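You operate a simulated robot arm through the tools that you are given. There is no shell and no other tool. Be economical: measure what you need, move in short steps, check, and stop when the job is done.

You are at the controls of a simulated robot arm. One attempt, no reset.

Task
Put the round yellow plug in well 57 and lock the blue turntable.
Fine: free the orange handle, turn well 57 to the yellow arrow, stand the plug in it, turn well 26 back to the arrow, lock the orange handle.
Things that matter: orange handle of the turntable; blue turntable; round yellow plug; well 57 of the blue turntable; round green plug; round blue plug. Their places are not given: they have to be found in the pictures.

It is judged by the outcome, as a careful person would: the job done as asked, and still so three seconds after it is handed in. It fails if anything else is knocked over, pushed out of place, dropped, spilled or broken.

Robot
A 6-joint arm with a two-finger parallel gripper, fixed in place. Base frame: the origin is at the foot of the arm, x ahead of it, y to its left, z up; the work surface is at about z = 0.82. Readings come in m, degrees, newtons and seconds.
With the tool pointing down near the work surface it reaches from about 0.34 to 0.76 m from the base axis. Its first joint turns from -66.0 to 66.0 degrees. Payload 2.45 kg.
Tool frame: the origin (TCP) lies between the finger pads and is the grasp point; the fingertips stand 0.024 m ahead of it; z points along the fingers, y is the line along which they close. The gripper opens to 0.068 m. The fingers are 0.017 m wide and 0.01 m thick; the gripper's body (0.04 by 0.07 m) begins 0.041 m behind the TCP.
Orientation is told as [roll, pitch, yaw] about the base's x, y, z axes, in that order, counted from this pose: with the fingers straight down and closing along the base's y, the tool's x points along the base's -x, its y along +y and its z along -z.

Tools
- The arm moves only by the tool servo_tool. Its argument "moves" is a list of rows, each an object (a shift or turn left out is 0, a gripper value left out holds the last) with "delta_pos": the shift along the tool's x, y, z in units of 30 mm (1.0 is 30 mm), a list of three; "angular": the turn, a rotation vector about the tool's x, y, z in units of 8 degrees (1.0 is 8 degrees), a list of three; "hand": the closure in counts, from 0 (fully open) to 255 (shut). In form: [{"delta_pos": [x, y, z], "angular": [wx, wy, wz], "hand": hand}, ...]. A call has 1 to 8 rows; each row shifts and turns the commanded pose from where the row before left it, along the tool's axes as they then stand. A call with a number of a shift or a turn outside -1 to 1 is refused whole. Rows are played at 5 a second. More than 0.05 m and 8.6 degrees between two rows, or a gripper value outside its range, and nothing of the call is played. Where a pose cannot be reached the arm comes as near as it can. A force on the tool above 40 N (or 10 N above the force at the start of the call, whichever is more), or a blocked arm, ends the call early, and 0.2 s more pass. The fingers move at their own pace (about 0.108 m/s each) and stop on an object; they squeeze with about 41 N. The grip force told is the motor's: it shows also when the fingers shut on nothing. Time passes only in rows, and 0.2 s behind the last, so rows that do not move let the fingers close. The reply holds the time, the measured pose of the TCP, the force on the tool along the base axes, the opening and the grip force, in the units named above and with some noise, and new pictures: "views" is both (left out), scene, wrist or none.
- Cameras (640 x 400 px; columns grow to the right, rows downward): "scene" is fixed at [0.186, 0.4332, 1.4658]; the picture's right is [-0.52, -0.85, 0.00], its down [-0.48, 0.29, -0.83] and it looks along [0.71, -0.43, -0.56] (base axes); focal length 331 px, centre (320, 200). "wrist" rides on the gripper at [0.084, 0.011, -0.075] in the tool frame; the picture's right is [-0.13, 0.99, 0.00], its down [-0.60, -0.08, -0.79] and it looks along [-0.79, -0.10, 0.61] (tool axes); focal length 251 px, centre (320, 200).
- measure_at(camera, pixels): for up to 12 pixels [column, row] of the newest picture of that camera ("zoom" is the newest enlarged one), the place [x, y, z] in the base frame of the surface seen there, good to about 0.002 m. The clock stands still meanwhile.
- close_up(camera, box): a new picture of the part [left, top, right, bottom] of that camera's present view, enlarged. The clock stands still meanwhile.
- hand_in(): hands the job in; it is judged then, once.

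Keep the steps short. Do not move on a guess: measure, check each grasp and each placing, and mend mistakes. In all there are 80 turns and 170 pictures (those below and enlarged ones count). Leave the gripper open and the arm clear of the work at the hand-in unless told otherwise, and finish with a single line.

The tools are called after "Request:" as name(argument=value, ...) on one line, values as JSON. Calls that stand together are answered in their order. servo_tool: Moves the arm, as the interface text tells. Its arguments: {"type":"object","properties":{"moves":{"type":"array","items":{"type":"object","properties":{"delta_pos":{"type":"array","items":{"type":"number"}},"angular":{"type":"array","items":{"type":"number"}},"hand":{"type":"number"}}}},"views":{"type":"string","enum":["both","scene","wrist","none"]}},"required":["moves"]} The other tools are called the same way: measure_at (camera, pixels) gives the place of the surface under pixels of a picture; close_up (camera, box) takes an enlarged picture of a part of a camera's view; hand_in () hands the job in.

At the start:

```text
time: 0.0
tool_pos: [0.4764, 0.1082, 1.2146]
orientation: [0.1, -0.1, 0.0]
wrist_force: [0.4, -0.5, 0.5]
width: 0.068
finger_force: 0.1
```

scene: 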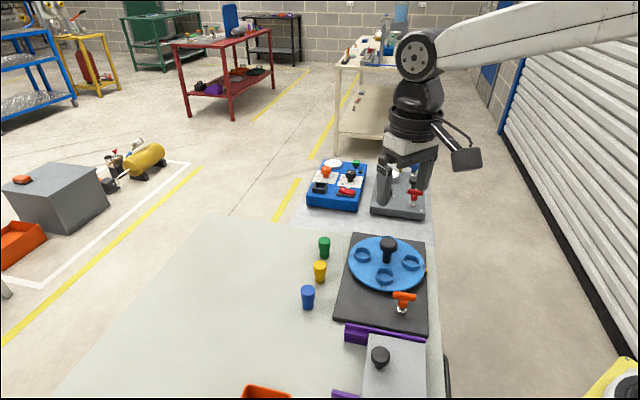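
wrist: 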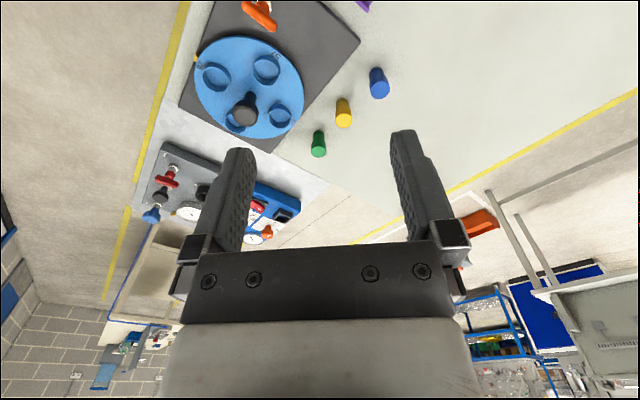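

I see the blue turntable, the orange handle and three plugs. I'll enlarge both views to read the details.

Request:
close_up(camera="scene", box=[290, 220, 450, 340])

Request:
close_up(camera="wrist", box=[170, 0, 410, 160])

Request:
measure_at(camera="scene", pixels=[[388, 243], [362, 255], [411, 263], [381, 278], [404, 296], [402, 308], [324, 240], [320, 266], [308, 289], [350, 310], [395, 262], [389, 258]])

```text
3.33 times, centred on (370, 280) of scene
```

zoom: 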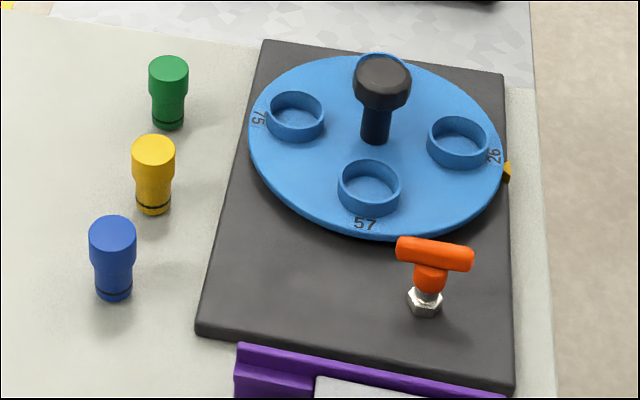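

```text
2.50 times, centred on (290, 80) of wrist
```

zoom: 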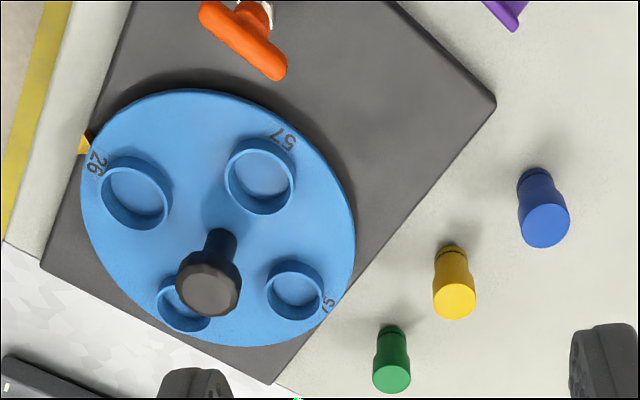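

```text
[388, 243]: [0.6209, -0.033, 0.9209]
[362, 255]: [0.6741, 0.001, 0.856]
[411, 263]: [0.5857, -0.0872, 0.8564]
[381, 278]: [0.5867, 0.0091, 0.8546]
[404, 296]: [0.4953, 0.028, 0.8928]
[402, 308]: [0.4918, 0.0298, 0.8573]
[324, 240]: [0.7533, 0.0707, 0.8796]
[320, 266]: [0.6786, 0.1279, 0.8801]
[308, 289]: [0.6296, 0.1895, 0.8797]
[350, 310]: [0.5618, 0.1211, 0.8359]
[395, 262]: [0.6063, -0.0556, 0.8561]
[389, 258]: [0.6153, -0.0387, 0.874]
```

The knob is at the disc's centre and the arrow is beside well 26. Next I'll take a closer look at the handle and measure the disc features.

Request:
close_up(camera="scene", box=[380, 280, 428, 320])

Request:
measure_at(camera="zoom", pixels=[[240, 80], [380, 90], [150, 70], [270, 130], [230, 210], [265, 290], [265, 330], [220, 350]])

Request:
close_up(camera="scene", box=[340, 230, 436, 290])

Request:
measure_at(camera="zoom", pixels=[[320, 70], [325, 100], [323, 180], [300, 140], [345, 140], [165, 155], [495, 230], [305, 325], [615, 265], [300, 390], [280, 75], [365, 75]])

```text
10.00 times, centred on (404, 300) of scene
```

zoom: 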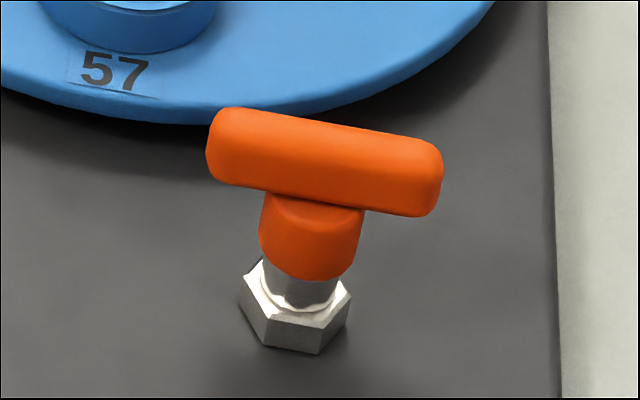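

```text
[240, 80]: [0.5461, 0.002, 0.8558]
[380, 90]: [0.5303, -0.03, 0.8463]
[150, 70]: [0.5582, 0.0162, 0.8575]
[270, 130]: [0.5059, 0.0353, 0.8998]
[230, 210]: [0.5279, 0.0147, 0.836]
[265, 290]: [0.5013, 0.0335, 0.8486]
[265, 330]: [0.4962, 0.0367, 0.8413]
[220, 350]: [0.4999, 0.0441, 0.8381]
```

```text
6.67 times, centred on (388, 260) of scene
```

zoom: 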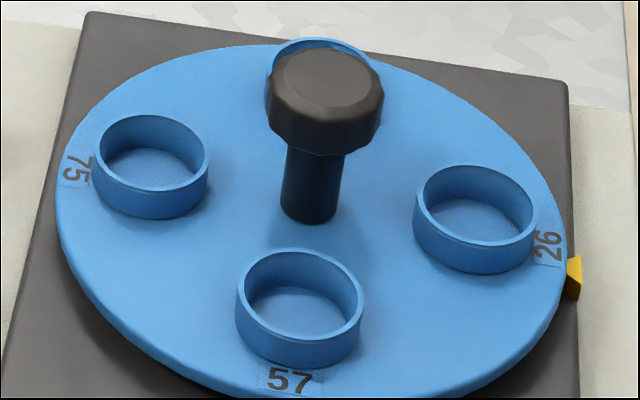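

```text
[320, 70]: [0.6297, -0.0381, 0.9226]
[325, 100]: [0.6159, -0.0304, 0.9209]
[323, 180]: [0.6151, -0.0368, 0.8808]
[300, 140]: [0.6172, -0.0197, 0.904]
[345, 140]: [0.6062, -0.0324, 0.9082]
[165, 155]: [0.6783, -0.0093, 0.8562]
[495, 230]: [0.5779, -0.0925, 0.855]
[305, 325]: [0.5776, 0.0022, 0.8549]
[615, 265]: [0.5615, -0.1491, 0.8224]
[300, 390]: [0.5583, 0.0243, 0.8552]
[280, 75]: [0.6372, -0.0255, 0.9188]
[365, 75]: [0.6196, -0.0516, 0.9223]
```

I'll measure the handle bar's ends and the arrow before approaching.

Request:
measure_at(camera="scene", pixels=[[394.5, 292.5], [414.5, 296], [404, 293.5], [394, 296], [414.5, 299.5], [403, 304], [426, 272], [425, 270], [401, 293], [408, 294.5]])

Request:
servo_tool(moves=[{"delta_pos": [0, -0.6, 1]}, {"delta_pos": [0, -0.6, 1]}, {"delta_pos": [0, -0.6, 1]}, {"delta_pos": [0, -0.6, 1]}, {"delta_pos": [0, 0, 1]}, {"delta_pos": [0, 0, 1]}])

```text
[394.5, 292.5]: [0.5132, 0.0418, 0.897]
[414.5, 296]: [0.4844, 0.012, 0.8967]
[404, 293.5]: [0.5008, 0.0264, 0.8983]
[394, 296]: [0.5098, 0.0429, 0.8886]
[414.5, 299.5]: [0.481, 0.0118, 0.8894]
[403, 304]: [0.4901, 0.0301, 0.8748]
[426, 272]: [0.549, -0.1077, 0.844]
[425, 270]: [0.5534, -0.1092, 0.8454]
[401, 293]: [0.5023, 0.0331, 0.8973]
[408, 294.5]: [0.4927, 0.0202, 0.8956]
```

```text
time: 1.4
tool_pos: [0.4769, 0.0371, 1.0314]
orientation: [0.0, -0.1, 0.0]
wrist_force: [-0.6, -0.4, -0.5]
width: 0.0678
finger_force: 0.0
```

scene: 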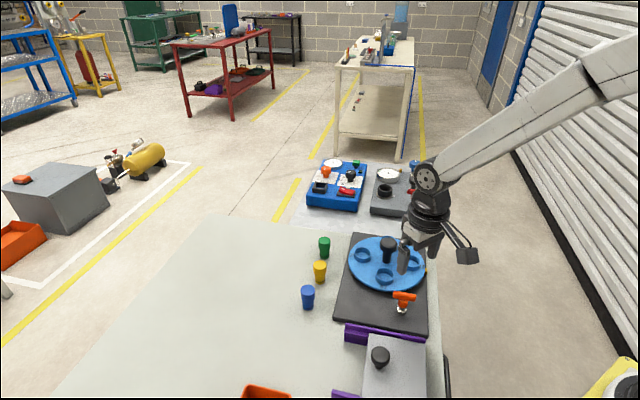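
wrist: 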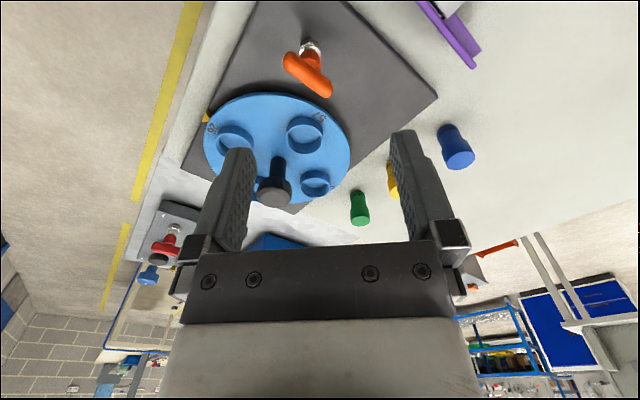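

The handle bar lies along about 45° in base x-y, with its stem near (0.497, 0.027). I'll move above it and yaw +45°, so the fingers close across the bar.

Request:
servo_tool(moves=[{"delta_pos": [-0.7, -0.33, 1], "angular": [0, 0, 0]}, {"delta_pos": [0, 0, 0.8], "angular": [0, 0, -1]}, {"angular": [0, 0, -1]}, {"angular": [0, 0, -1]}, {"angular": [0, 0, -1]}, {"angular": [0, 0, -1]}, {"angular": [0, 0, -0.625]}])

```text
time: 3.0
tool_pos: [0.4972, 0.0275, 0.9792]
orientation: [-0.2, -0.1, 45.1]
wrist_force: [0.3, 1.0, -0.3]
width: 0.0679
finger_force: 0.0
```

scene: 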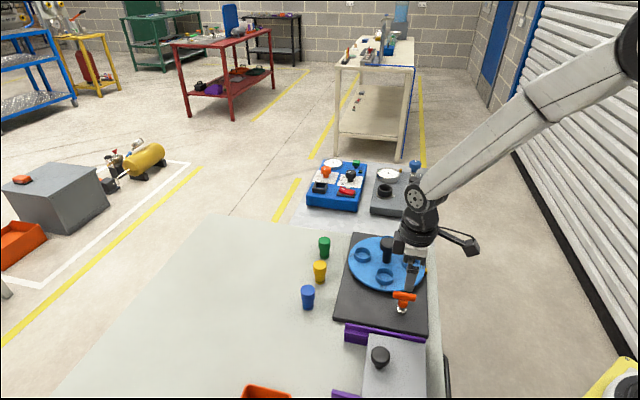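
wrist: 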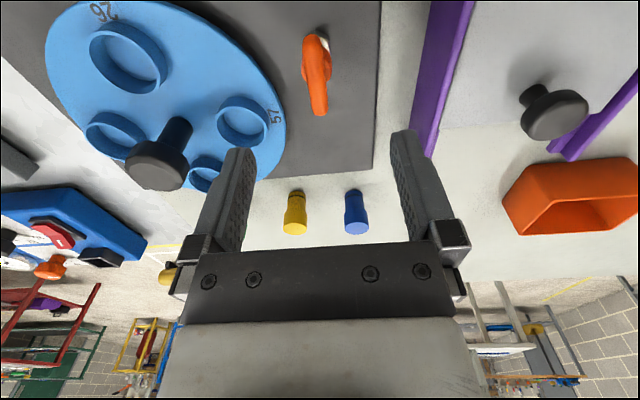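

The bar lines up with the tool x axis, as intended. I'll check its centre in the wrist view.

Request:
measure_at(camera="wrist", pixels=[[316, 45], [316, 75], [318, 108], [308, 75], [325, 75], [316, 60], [180, 130], [160, 160], [243, 120], [129, 55], [115, 130], [205, 172]])

Request:
close_up(camera="wrist", box=[256, 0, 384, 130])

```text
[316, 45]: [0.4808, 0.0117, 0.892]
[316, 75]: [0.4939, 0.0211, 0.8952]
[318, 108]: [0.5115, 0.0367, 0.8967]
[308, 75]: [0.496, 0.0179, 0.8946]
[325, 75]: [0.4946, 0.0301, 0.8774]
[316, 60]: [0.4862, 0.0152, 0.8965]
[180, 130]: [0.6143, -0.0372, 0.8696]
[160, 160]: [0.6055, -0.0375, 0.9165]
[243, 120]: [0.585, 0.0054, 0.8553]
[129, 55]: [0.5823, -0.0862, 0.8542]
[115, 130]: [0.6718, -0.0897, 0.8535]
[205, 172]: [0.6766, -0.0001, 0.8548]
```

```text
3.08 times, centred on (320, 65) of wrist
```

zoom: 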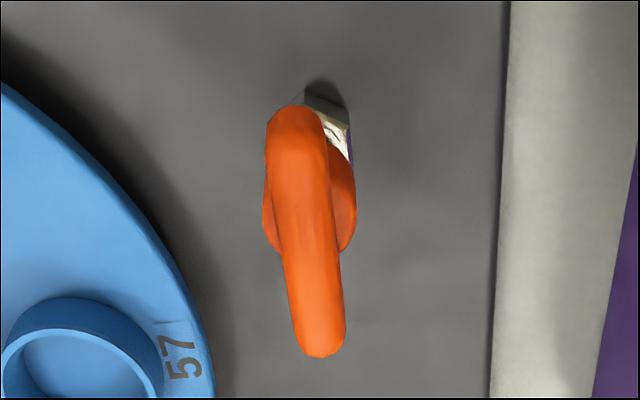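

The bar's centre is about (0.496, 0.026) and its top is at z≈0.897. I'll go down to z≈0.892 and close.

Request:
servo_tool(moves=[{"delta_pos": [0, 0, 1]}, {"delta_pos": [0, 0, 1]}, {"delta_pos": [0, 0, 0.9]}, {}, {"hand": 255}, {"hand": 255}, {"hand": 255}])

```text
time: 4.6
tool_pos: [0.5006, 0.0266, 0.8926]
orientation: [-0.2, -0.3, 44.9]
wrist_force: [16.8, -28.9, -14.0]
width: 0.0207
finger_force: 38.3
```

scene: 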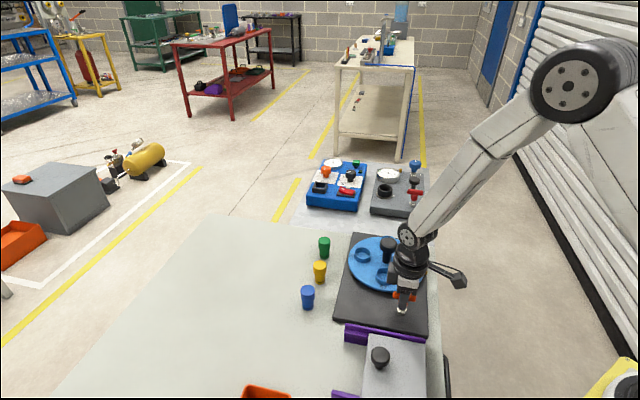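
wrist: 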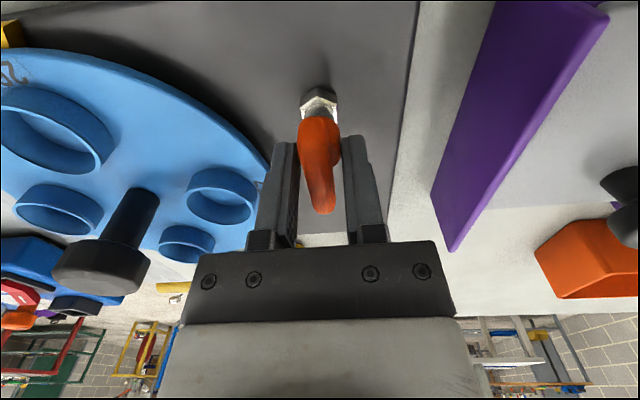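

The handle is gripped at 20.7 mm, with about a 30 N side load pushing the tool along -y. I'll relieve it by shifting -3 mm along tool y.

Request:
servo_tool(moves=[{"delta_pos": [0, -0.1, 0]}, {}], views="none")

Request:
close_up(camera="wrist", box=[240, 70, 400, 250])

```text
time: 5.2
tool_pos: [0.4992, 0.0272, 0.8939]
orientation: [-0.2, -0.1, 45.1]
wrist_force: [5.1, 5.9, 7.6]
width: 0.0208
finger_force: 38.6
```

```text
2.22 times, centred on (320, 160) of wrist
```

zoom: 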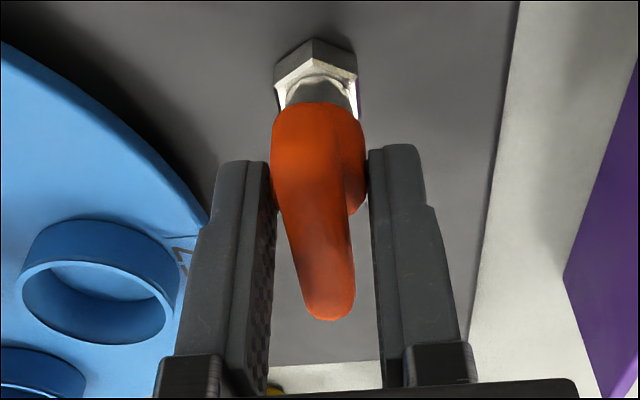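

The fingers hold the hub under the bar. I'll test gently for a pull-up mechanism by lifting 6 mm and reading the force.

Request:
servo_tool(moves=[{"delta_pos": [0, 0, -0.1]}, {"delta_pos": [0, 0, -0.1]}, {}], views="wrist")

```text
time: 6.0
tool_pos: [0.4983, 0.0241, 0.8959]
orientation: [0.2, 0.2, 45.0]
wrist_force: [8.3, 13.6, -32.4]
width: 0.0211
finger_force: 38.0
```

wrist: 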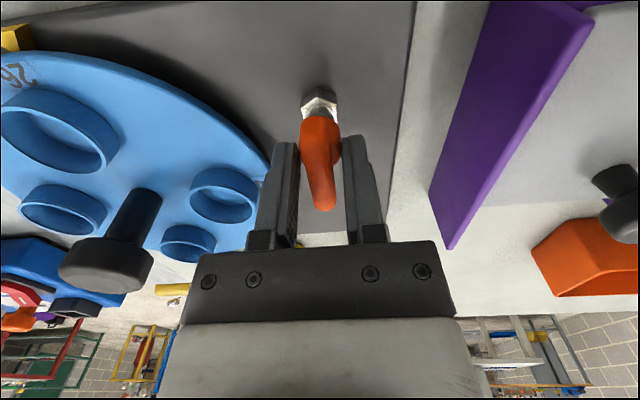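

Pulling up gives 32 N of resistance and no clear lift, so it probably turns. I'll ease off, open, raise to TCP z≈0.907 so only the bar is gripped, and match its angle of about 40°.

Request:
servo_tool(moves=[{"delta_pos": [0, 0, 0.2]}, {"hand": 120}, {"hand": 120}, {"delta_pos": [0, 0, -0.5], "angular": [0, 0, 0.6]}, {}], views="wrist")

Request:
close_up(camera="wrist", box=[240, 50, 400, 230])

Request:
measure_at(camera="scene", pixels=[[394.5, 292.5], [414.5, 296], [394, 296], [414.5, 299.5]])

```text
time: 7.2
tool_pos: [0.4997, 0.0227, 0.9067]
orientation: [0.0, -0.1, 40.2]
wrist_force: [-1.7, 0.8, -0.2]
width: 0.0359
finger_force: 0.0
```

wrist: 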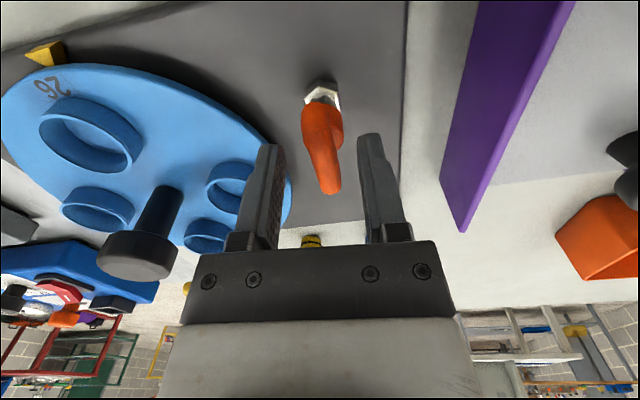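

```text
2.22 times, centred on (320, 140) of wrist
```

zoom: 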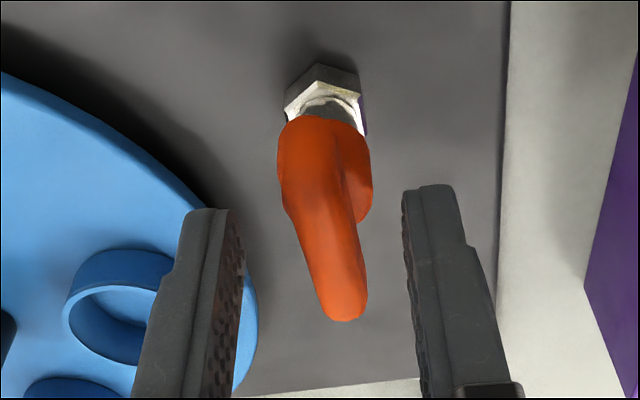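

```text
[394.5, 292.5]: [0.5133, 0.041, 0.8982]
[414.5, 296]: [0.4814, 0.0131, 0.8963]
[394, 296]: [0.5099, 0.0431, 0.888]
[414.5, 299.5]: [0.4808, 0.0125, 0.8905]
```

The bar hasn't moved and sits between the fingertips. I'll close on it.

Request:
servo_tool(moves=[{"delta_pos": [0, 0, 0.05], "hand": 255}, {"hand": 255}, {"hand": 255}], views="wrist")

```text
time: 8.0
tool_pos: [0.4989, 0.0253, 0.9066]
orientation: [0.0, 0.0, 40.2]
wrist_force: [-14.8, 23.0, 22.5]
width: 0.0122
finger_force: 32.7
```

wrist: 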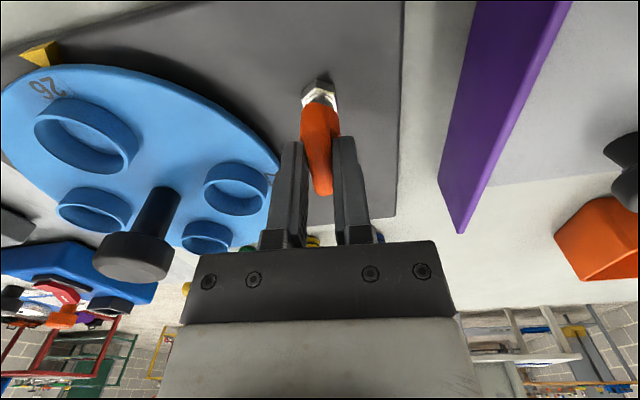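

The bar is gripped at 12.2 mm. I'll relieve the side load, then try a small counterclockwise turn.

Request:
servo_tool(moves=[{"delta_pos": [0, 0.08, 0]}, {"angular": [0, 0, -1]}, {"angular": [0, 0, -1]}, {}], views="wrist")

Request:
measure_at(camera="scene", pixels=[[404, 310], [402, 304]])

```text
time: 9.0
tool_pos: [0.4997, 0.0253, 0.9053]
orientation: [-0.2, -0.2, 56.2]
wrist_force: [1.3, -1.8, 2.7]
width: 0.0152
finger_force: 34.6
```

wrist: 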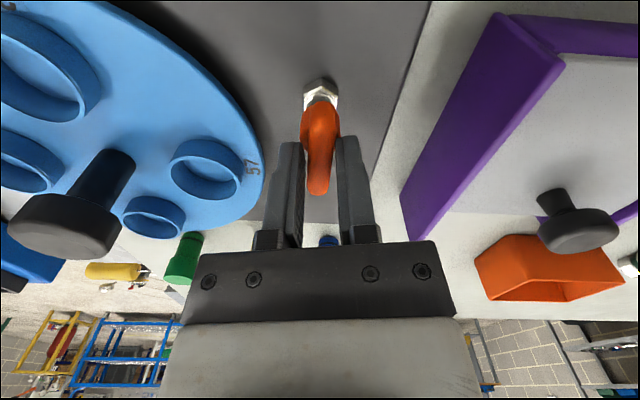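

```text
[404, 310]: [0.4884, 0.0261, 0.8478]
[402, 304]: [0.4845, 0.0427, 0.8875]
```

Request:
close_up(camera="scene", box=[372, 270, 436, 320])

Request:
close_up(camera="wrist", box=[240, 50, 400, 230])

```text
8.00 times, centred on (404, 295) of scene
```

zoom: 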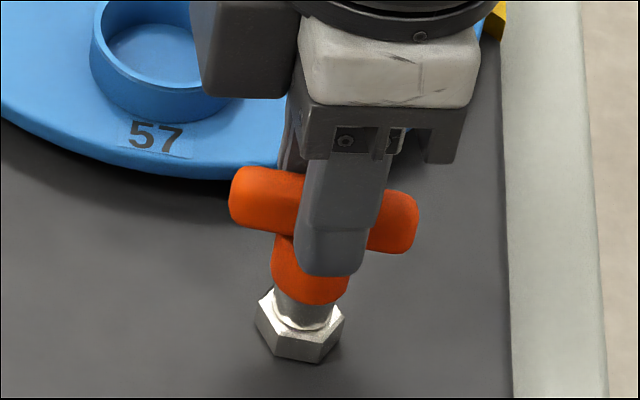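

```text
2.22 times, centred on (320, 140) of wrist
```

zoom: 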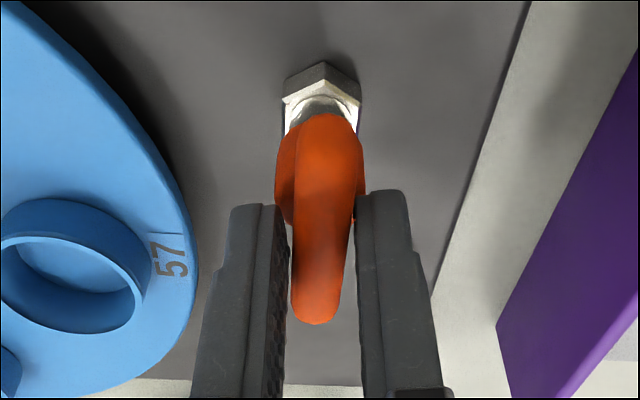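

Counterclockwise only slips: the width opened to 15 mm and the bar stayed put. I'll turn back and past, clockwise.

Request:
servo_tool(moves=[{"angular": [0, 0, 1]}, {"angular": [0, 0, 1]}, {"angular": [0, 0, 1]}, {"angular": [0, 0, 1]}, {}], views="none")

Request:
close_up(camera="scene", box=[372, 270, 436, 320])

Request:
close_up(camera="wrist", box=[240, 50, 400, 230])

```text
time: 10.2
tool_pos: [0.5008, 0.0247, 0.9055]
orientation: [-0.1, -0.2, 24.1]
wrist_force: [20.1, -19.8, -20.0]
width: 0.0119
finger_force: 32.5
```

```text
8.00 times, centred on (404, 295) of scene
```

zoom: 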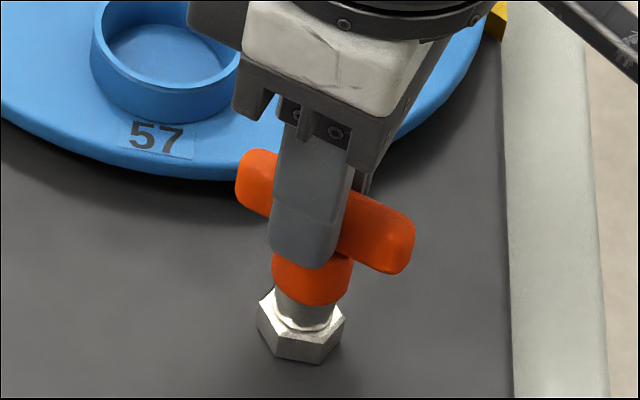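

```text
2.22 times, centred on (320, 140) of wrist
```

zoom: 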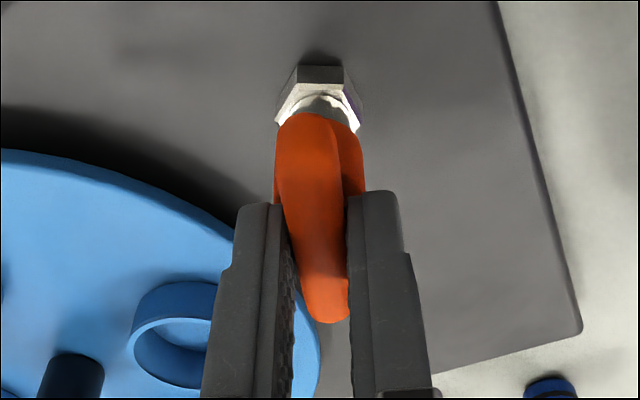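

Clockwise works: the bar now turns with the fingers. I'll keep going while watching for the stop.

Request:
servo_tool(moves=[{"delta_pos": [0, -0.06, 0], "angular": [0, 0, 1]}, {"angular": [0, 0, 1]}, {"angular": [0, 0, 1]}, {"angular": [0, 0, 1]}, {}], views="none")

Request:
close_up(camera="scene", box=[372, 270, 436, 320])

Request:
close_up(camera="wrist", box=[240, 50, 400, 230])

```text
time: 11.4
tool_pos: [0.4996, 0.0247, 0.9066]
orientation: [0.0, -0.2, -8.0]
wrist_force: [11.5, -23.3, -3.7]
width: 0.0117
finger_force: 32.6
```

```text
8.00 times, centred on (404, 295) of scene
```

zoom: 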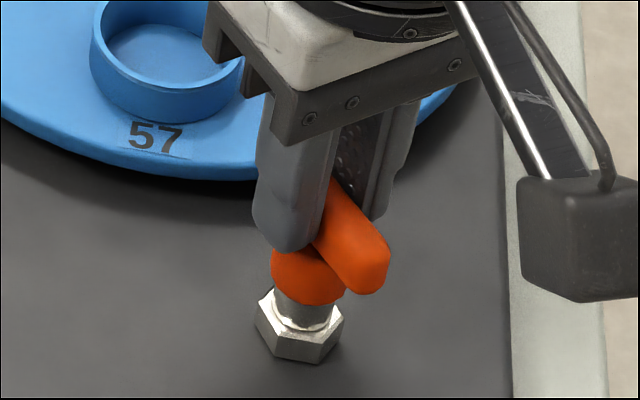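

```text
2.22 times, centred on (320, 140) of wrist
```

zoom: 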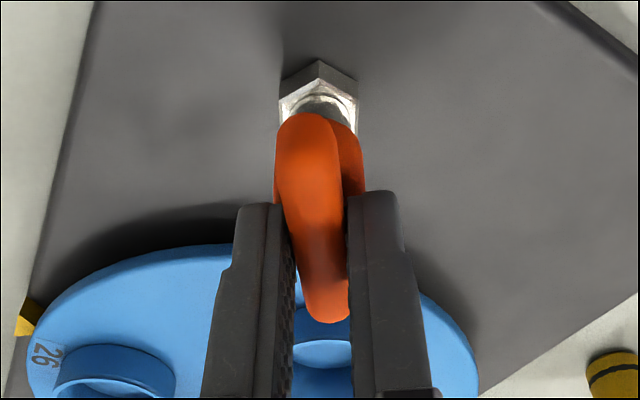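

It is still following, now about 48° turned. I'll continue toward a quarter turn.

Request:
servo_tool(moves=[{"delta_pos": [0, -0.06, 0], "angular": [0, 0, 1]}, {"angular": [0, 0, 1]}, {"angular": [0, 0, 1]}, {"angular": [0, 0, 1]}, {"angular": [0, 0, 1]}, {}], views="none")

Request:
close_up(camera="scene", box=[372, 270, 436, 320])

Request:
close_up(camera="wrist", box=[240, 50, 400, 230])

```text
time: 12.8
tool_pos: [0.5002, 0.0241, 0.9065]
orientation: [0.1, 0.0, -47.8]
wrist_force: [5.9, 10.7, 1.9]
width: 0.0128
finger_force: 32.7
```

```text
8.00 times, centred on (404, 295) of scene
```

zoom: 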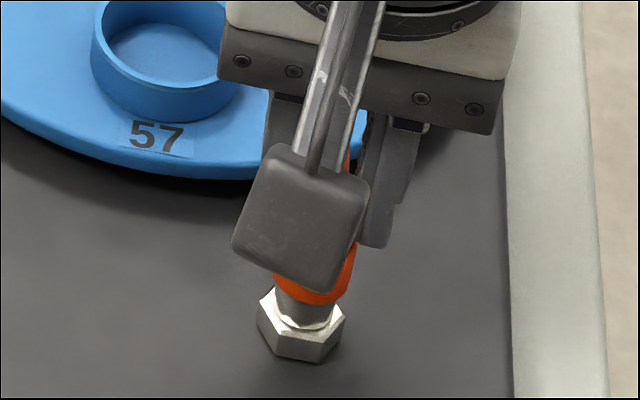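

```text
2.22 times, centred on (320, 140) of wrist
```

zoom: 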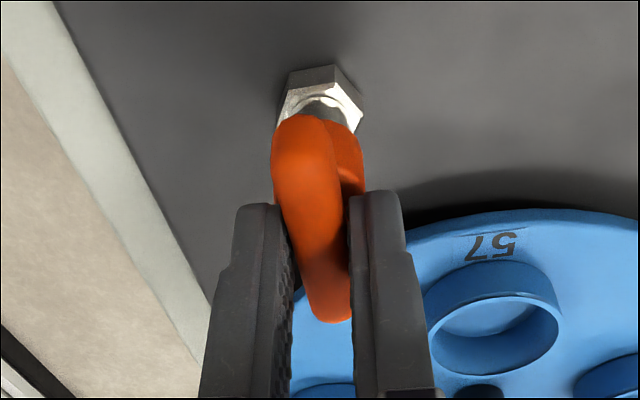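

The width is rising slightly, which suggests the stop is near. I'll nudge 6° more to confirm it.

Request:
servo_tool(moves=[{"angular": [0, 0, 0.75]}, {}], views="none")

Request:
servo_tool(moves=[{"hand": 100}, {"hand": 60}, {"delta_pos": [0, 0, -1], "hand": 0}, {"delta_pos": [0, 0, -1]}, {"delta_pos": [0, 0, -1]}])

Request:
close_up(camera="scene", box=[372, 270, 436, 320])

```text
time: 13.4
tool_pos: [0.4996, 0.0258, 0.9069]
orientation: [0.1, 0.0, -53.8]
wrist_force: [4.9, 19.9, -3.2]
width: 0.0142
finger_force: 34.1
```

```text
time: 14.6
tool_pos: [0.4981, 0.023, 0.9972]
orientation: [0.1, 0.0, -53.8]
wrist_force: [0.1, -0.3, -0.4]
width: 0.0683
finger_force: 0.0
```

scene: 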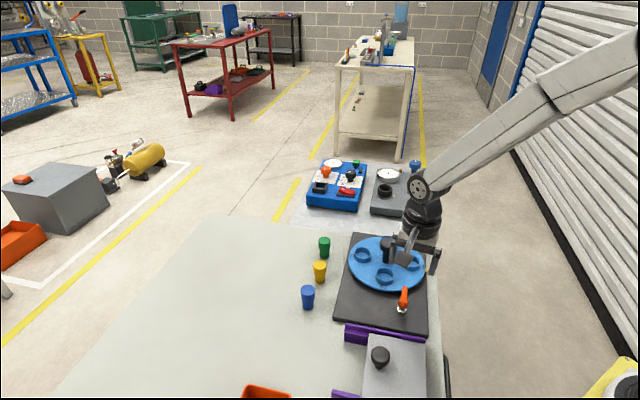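
wrist: 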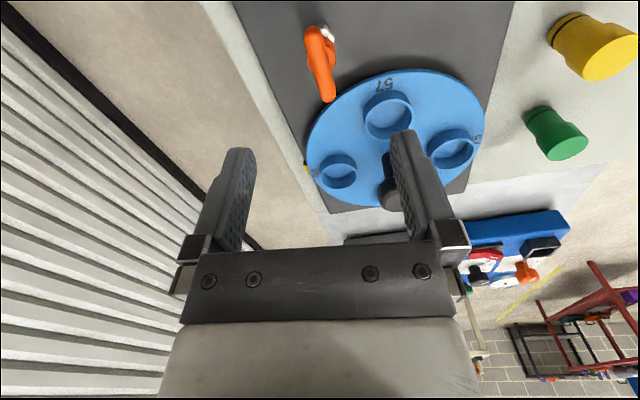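

```text
8.00 times, centred on (404, 295) of scene
```

zoom: 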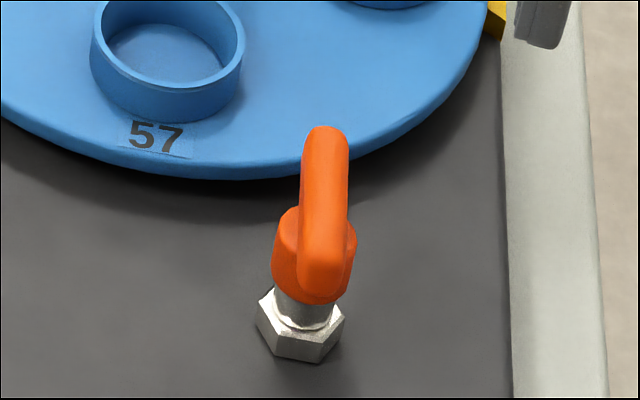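

The handle has turned a full 90° and looks free. Next is the knob. I'll enlarge the view to find its centre.

Request:
servo_tool(moves=[{"delta_pos": [0, 0, -0.5], "angular": [0, 0, -1]}, {"delta_pos": [0.5, 0, 0]}, {"delta_pos": [1, 0, 0]}], views="both")

Request:
close_up(camera="scene", box=[364, 230, 412, 270])

```text
time: 15.4
tool_pos: [0.4686, 0.0544, 1.0106]
orientation: [0.0, -0.1, -45.8]
wrist_force: [-0.5, -0.4, -0.6]
width: 0.068
finger_force: 0.1
```

scene: 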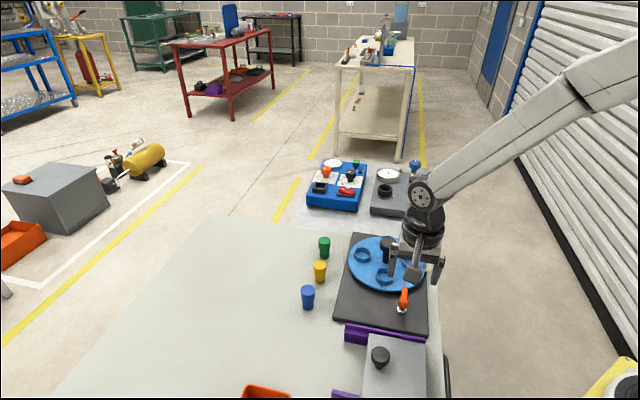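
wrist: 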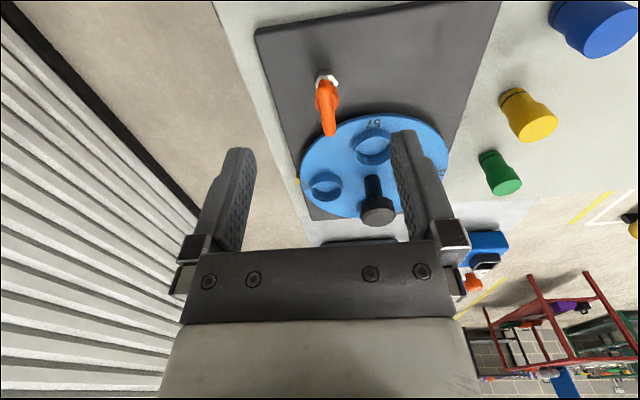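

```text
10.00 times, centred on (388, 250) of scene
```

zoom: 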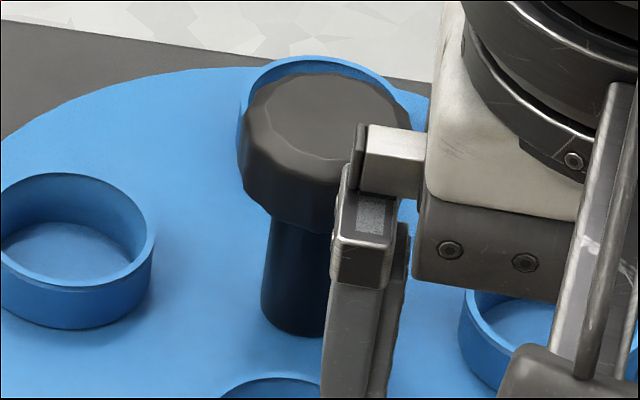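

Request:
measure_at(camera="zoom", pixels=[[328, 115], [325, 80], [330, 148], [252, 125], [395, 110], [260, 170], [330, 195], [290, 205]])

Request:
measure_at(camera="wrist", pixels=[[378, 214], [378, 222], [365, 215], [390, 215], [373, 185], [378, 205]])

```text
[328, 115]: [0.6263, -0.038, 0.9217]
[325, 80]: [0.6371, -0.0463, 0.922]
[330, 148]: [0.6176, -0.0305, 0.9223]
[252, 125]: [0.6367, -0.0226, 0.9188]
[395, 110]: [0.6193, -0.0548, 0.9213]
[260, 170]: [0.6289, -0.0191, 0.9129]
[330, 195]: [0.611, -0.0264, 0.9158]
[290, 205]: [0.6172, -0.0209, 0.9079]
```

```text
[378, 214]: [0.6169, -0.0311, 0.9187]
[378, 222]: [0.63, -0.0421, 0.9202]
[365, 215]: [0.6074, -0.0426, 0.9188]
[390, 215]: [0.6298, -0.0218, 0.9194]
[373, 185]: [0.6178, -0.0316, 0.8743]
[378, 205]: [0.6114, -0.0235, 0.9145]
```

The knob's centre is about (0.627, -0.041) and its head spans z 0.903–0.922. I'll move above it at yaw -46°.

Request:
servo_tool(moves=[{"delta_pos": [-0.9956, 0.264, 0]}, {"delta_pos": [-0.9956, 0.264, 0]}, {"delta_pos": [-0.9956, 0.264, 0]}, {"delta_pos": [-0.9956, 0.264, 0]}, {"delta_pos": [-0.9956, 0.264, 0]}, {"delta_pos": [-0.9956, 0.264, 0]}, {"delta_pos": [0, 0, 1]}, {}])

```text
time: 17.2
tool_pos: [0.6269, -0.0419, 0.9781]
orientation: [0.1, -0.1, -45.8]
wrist_force: [-0.5, 0.0, 0.4]
width: 0.068
finger_force: 0.0
```

scene: 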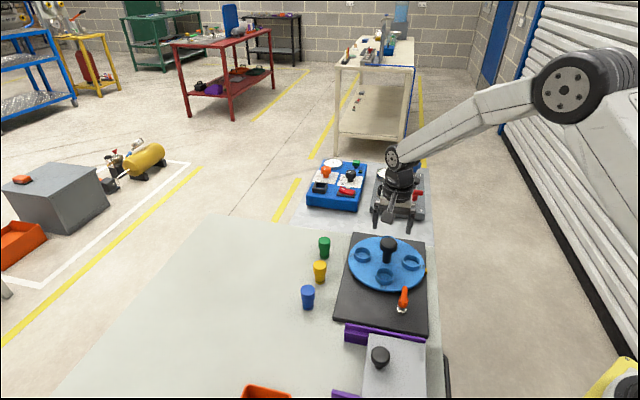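
wrist: 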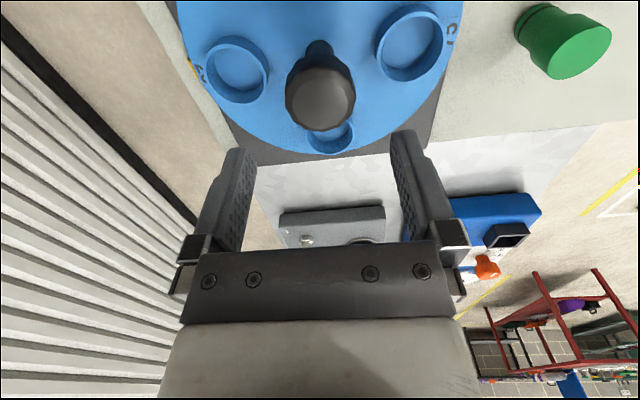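

The knob is centred between the fingers. I'll go down to z≈0.914 and close.

Request:
servo_tool(moves=[{"delta_pos": [0, 0, 1]}, {"delta_pos": [0, 0, 1]}, {"delta_pos": [0, 0, 0.13]}, {}, {"hand": 255}, {"hand": 255}, {"hand": 255}])

```text
time: 18.8
tool_pos: [0.6258, -0.0387, 0.9143]
orientation: [0.0, 0.0, -45.8]
wrist_force: [-5.2, -6.6, 0.1]
width: 0.0416
finger_force: 45.0
```

scene: 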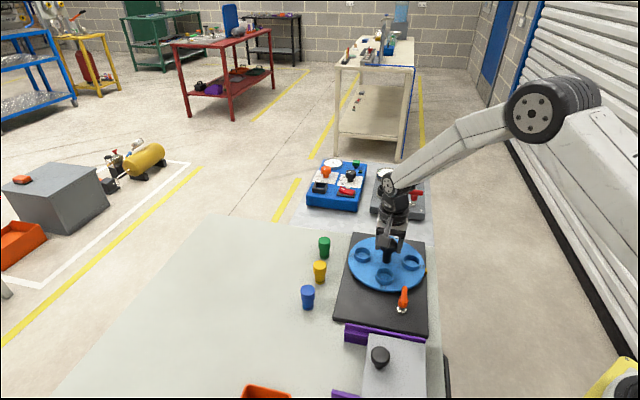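
wrist: 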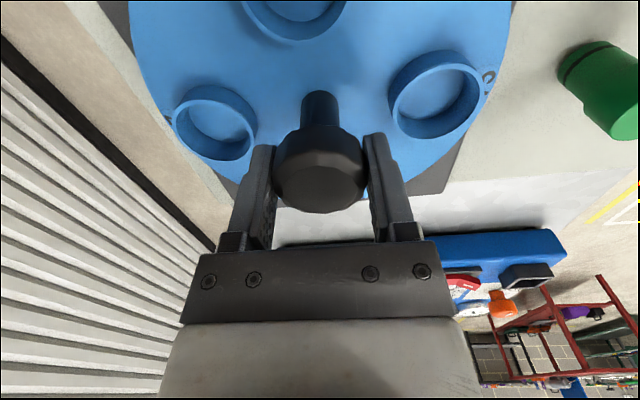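

The knob is gripped at 41.6 mm with little side load. I'll try turning counterclockwise 16°.

Request:
servo_tool(moves=[{"angular": [0, 0, -0.5]}, {"angular": [0, 0, -0.5]}, {"angular": [0, 0, -0.5]}, {"angular": [0, 0, -0.5]}, {}])

```text
time: 20.0
tool_pos: [0.626, -0.0377, 0.9143]
orientation: [0.0, 0.1, -29.7]
wrist_force: [-1.3, 5.7, -20.9]
width: 0.0415
finger_force: 44.6
```

scene: 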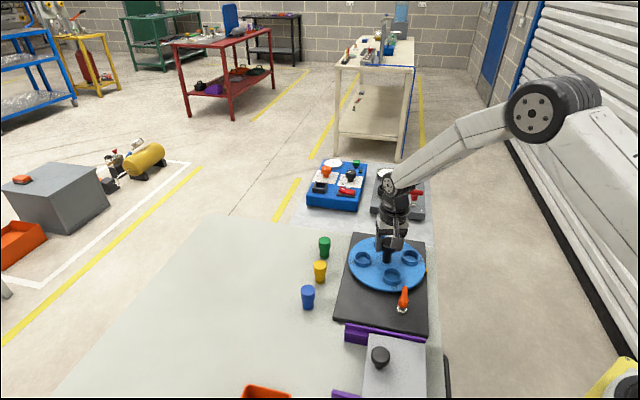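
wrist: 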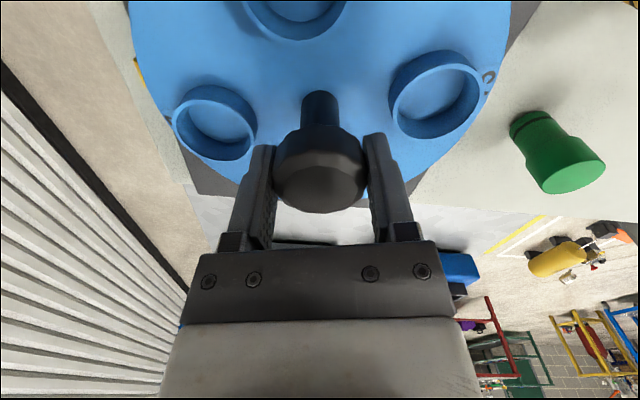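

The disc turns with the knob. I'll turn another 64° and then check the alignment.

Request:
servo_tool(moves=[{"angular": [0, 0, -1]}, {"angular": [0, 0, -1]}, {"angular": [0, 0, -1]}, {"angular": [0, 0, -1]}, {"angular": [0, 0, -1]}, {"angular": [0, 0, -1]}, {"angular": [0, 0, -1]}, {"angular": [0, 0, -1]}], views="scene")

Request:
close_up(camera="scene", box=[340, 230, 436, 290])

```text
time: 21.3
tool_pos: [0.6261, -0.0382, 0.9157]
orientation: [0.1, 0.0, 13.6]
wrist_force: [7.3, 3.1, -5.3]
width: 0.041
finger_force: 44.5
stopped in row 6: the force on the tool passed its limit (the readings are from after the stop); the commanded pose is now the measured one
```

scene: 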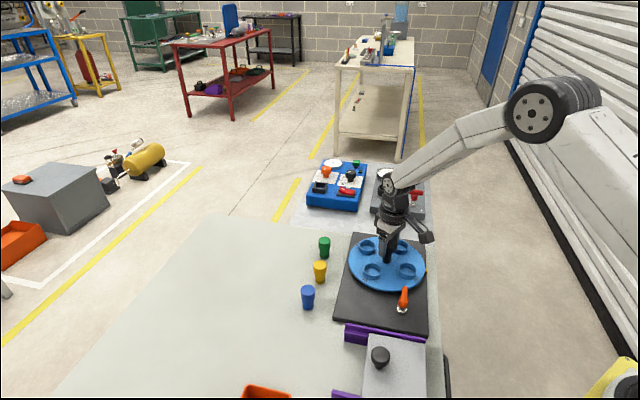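

```text
6.67 times, centred on (388, 260) of scene
```

zoom: 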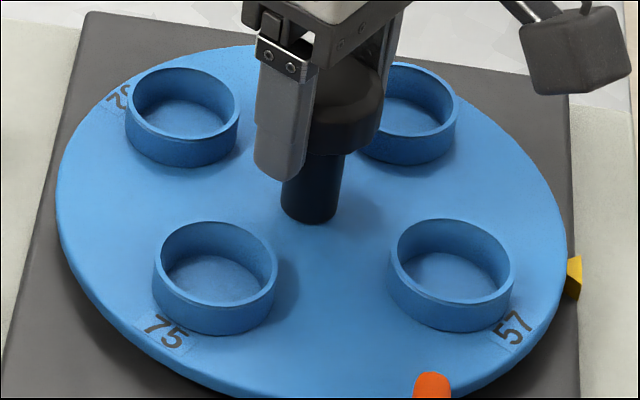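

The force limit stopped it at yaw 13.6° with the grip intact. About 30° remains, so I'll continue in smaller steps.

Request:
servo_tool(moves=[{"angular": [0, 0, -0.5]}, {"angular": [0, 0, -0.5]}, {"angular": [0, 0, -0.5]}, {"angular": [0, 0, -0.5]}, {"angular": [0, 0, -0.5]}, {"angular": [0, 0, -0.5]}, {"angular": [0, 0, -0.5]}, {}], views="scene")

Request:
close_up(camera="scene", box=[340, 230, 436, 290])

```text
time: 23.1
tool_pos: [0.6263, -0.0387, 0.9157]
orientation: [0.1, -0.1, 41.6]
wrist_force: [21.1, 13.5, -18.2]
width: 0.0412
finger_force: 44.7
```

scene: 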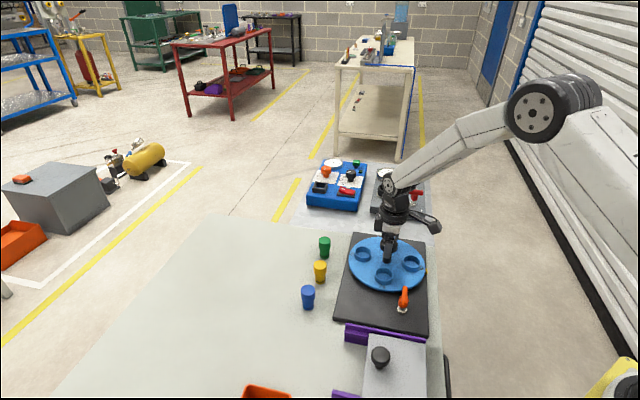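

```text
6.67 times, centred on (388, 260) of scene
```

zoom: 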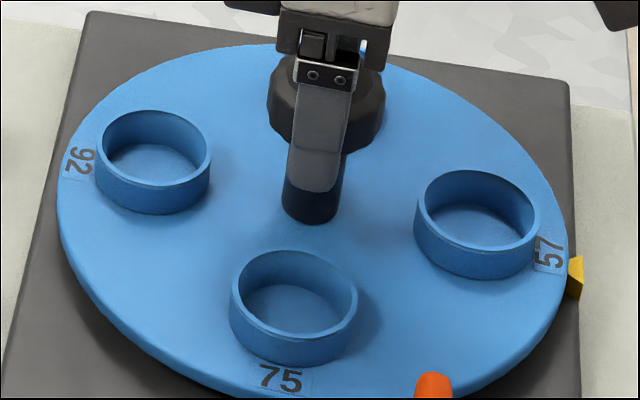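

It is about 2.5° short: the 75 label is at (281,379) where 57 was at (290,380). I'll fine-turn, relieving the side load at the same time.

Request:
servo_tool(moves=[{"angular": [0, 0, -0.33]}, {}], views="none")

Request:
close_up(camera="scene", box=[340, 230, 436, 290])

```text
time: 23.7
tool_pos: [0.6265, -0.0389, 0.9152]
orientation: [0.1, 0.0, 44.2]
wrist_force: [12.8, 15.7, -11.0]
width: 0.0414
finger_force: 44.9
```

```text
6.67 times, centred on (388, 260) of scene
```

zoom: 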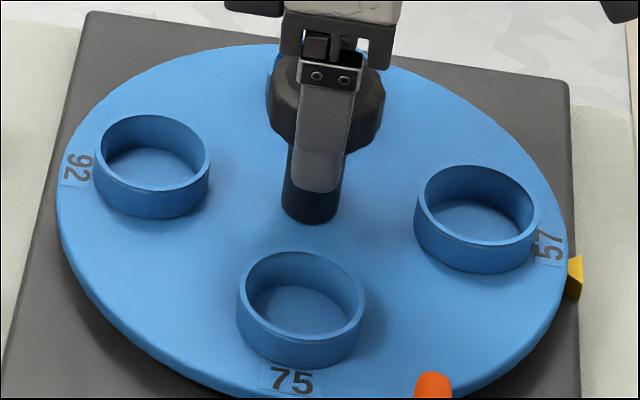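

Well 57 is now at the arrow, matching where 26 was. I'll open and rise.

Request:
servo_tool(moves=[{"hand": 60}, {"hand": 0}, {"hand": 0}, {"delta_pos": [0, 0, -1]}, {"delta_pos": [0, 0, -1]}, {"delta_pos": [0, 0, -1]}])

Request:
close_up(camera="scene", box=[340, 230, 436, 290])

Request:
measure_at(camera="zoom", pixels=[[425, 185], [478, 242], [530, 205], [478, 168], [480, 220], [478, 270], [420, 235], [300, 265], [300, 340], [243, 290], [360, 300]])

Request:
close_up(camera="scene", box=[290, 230, 354, 315])

```text
time: 25.1
tool_pos: [0.6252, -0.0412, 1.0066]
orientation: [0.3, 0.0, 44.2]
wrist_force: [-0.3, 0.2, -0.4]
width: 0.0679
finger_force: 0.1
```

scene: 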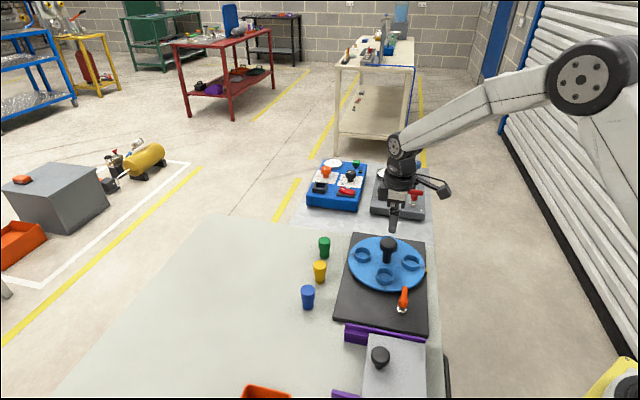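
wrist: 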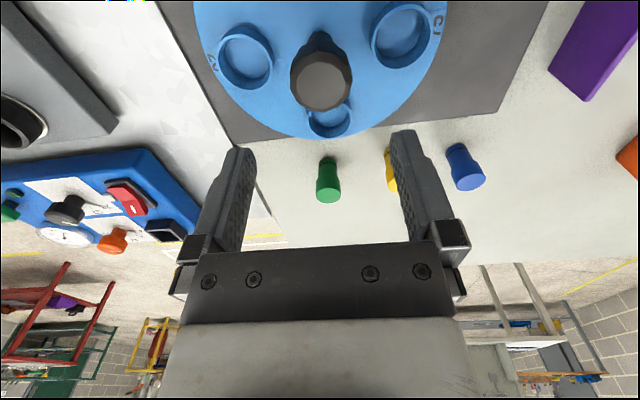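

```text
6.67 times, centred on (388, 260) of scene
```

zoom: 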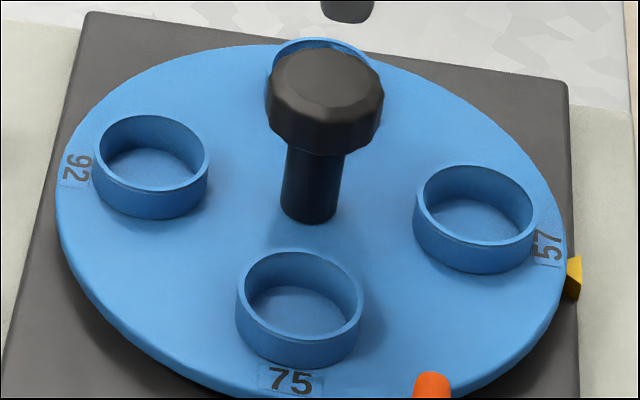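

```text
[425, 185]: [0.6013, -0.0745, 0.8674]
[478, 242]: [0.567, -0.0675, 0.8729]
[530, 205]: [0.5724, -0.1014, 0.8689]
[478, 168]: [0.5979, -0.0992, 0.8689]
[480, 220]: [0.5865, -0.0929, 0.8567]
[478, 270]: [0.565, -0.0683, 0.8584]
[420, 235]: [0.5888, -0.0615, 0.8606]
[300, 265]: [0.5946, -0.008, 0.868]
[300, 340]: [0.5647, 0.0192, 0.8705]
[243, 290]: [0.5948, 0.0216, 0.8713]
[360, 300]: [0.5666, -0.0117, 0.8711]
```

```text
4.71 times, centred on (322, 272) of scene
```

zoom: 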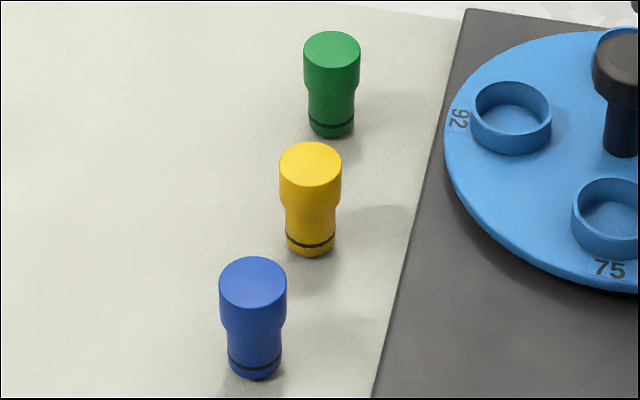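

The disc held its position. I estimate the well 57 centre as (0.582, -0.0865), with its rim at z≈0.872. Now I'll measure the yellow plug.

Request:
measure_at(camera="zoom", pixels=[[310, 147], [310, 162], [310, 180], [285, 163], [336, 163], [310, 195], [310, 225], [310, 250], [289, 230], [332, 230], [283, 190], [338, 190]])

```text
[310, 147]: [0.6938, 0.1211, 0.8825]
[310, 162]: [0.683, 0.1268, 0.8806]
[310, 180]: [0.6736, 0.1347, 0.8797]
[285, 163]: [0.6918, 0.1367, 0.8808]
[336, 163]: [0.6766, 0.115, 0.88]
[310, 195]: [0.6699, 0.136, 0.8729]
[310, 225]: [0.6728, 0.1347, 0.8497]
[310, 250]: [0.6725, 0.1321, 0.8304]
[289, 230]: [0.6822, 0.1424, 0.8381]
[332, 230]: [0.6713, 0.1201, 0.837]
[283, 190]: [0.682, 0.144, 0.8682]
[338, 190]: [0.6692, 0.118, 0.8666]
```

The yellow plug's centre is (0.684, 0.127), its top at z 0.8805 and its cap about 30 mm wide. I'll move above it at the current yaw with a narrower opening to keep clear of its neighbours.

Request:
servo_tool(moves=[{"delta_pos": [-0.885, 0.4417, 0], "hand": 80}, {"delta_pos": [-0.885, 0.4417, 0]}, {"delta_pos": [-0.885, 0.4417, 0]}, {"delta_pos": [-0.885, 0.4417, 0]}, {"delta_pos": [-0.885, 0.4417, 0]}, {"delta_pos": [-0.885, 0.4417, 0]}, {"delta_pos": [0, 0, 1]}, {}])

```text
time: 26.9
tool_pos: [0.6868, 0.1264, 0.9777]
orientation: [0.2, 0.0, 44.2]
wrist_force: [-0.9, 0.0, -0.3]
width: 0.0466
finger_force: 0.0
```

scene: 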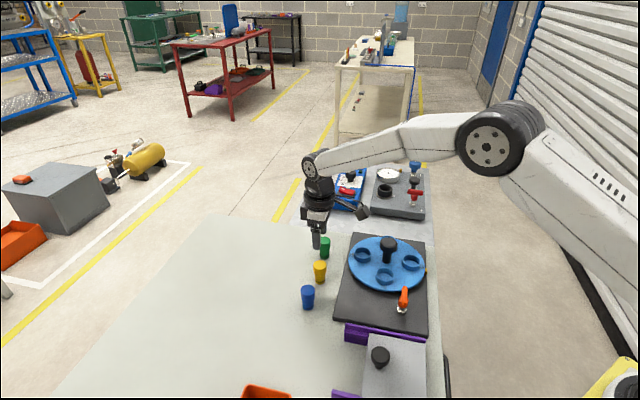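
wrist: 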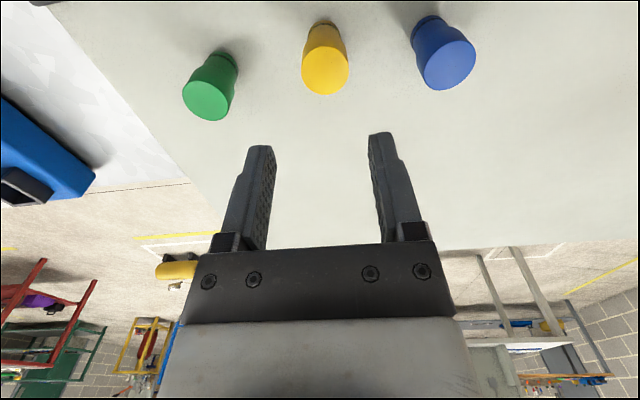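

Request:
measure_at(camera="wrist", pixels=[[305, 72], [345, 72], [325, 57], [326, 92], [326, 74], [445, 65], [207, 100]])

```text
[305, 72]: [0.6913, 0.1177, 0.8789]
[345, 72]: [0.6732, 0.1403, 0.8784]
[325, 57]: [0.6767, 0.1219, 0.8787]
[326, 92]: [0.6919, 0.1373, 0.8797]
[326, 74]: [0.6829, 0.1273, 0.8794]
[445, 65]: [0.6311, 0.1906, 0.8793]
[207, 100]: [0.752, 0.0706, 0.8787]
```

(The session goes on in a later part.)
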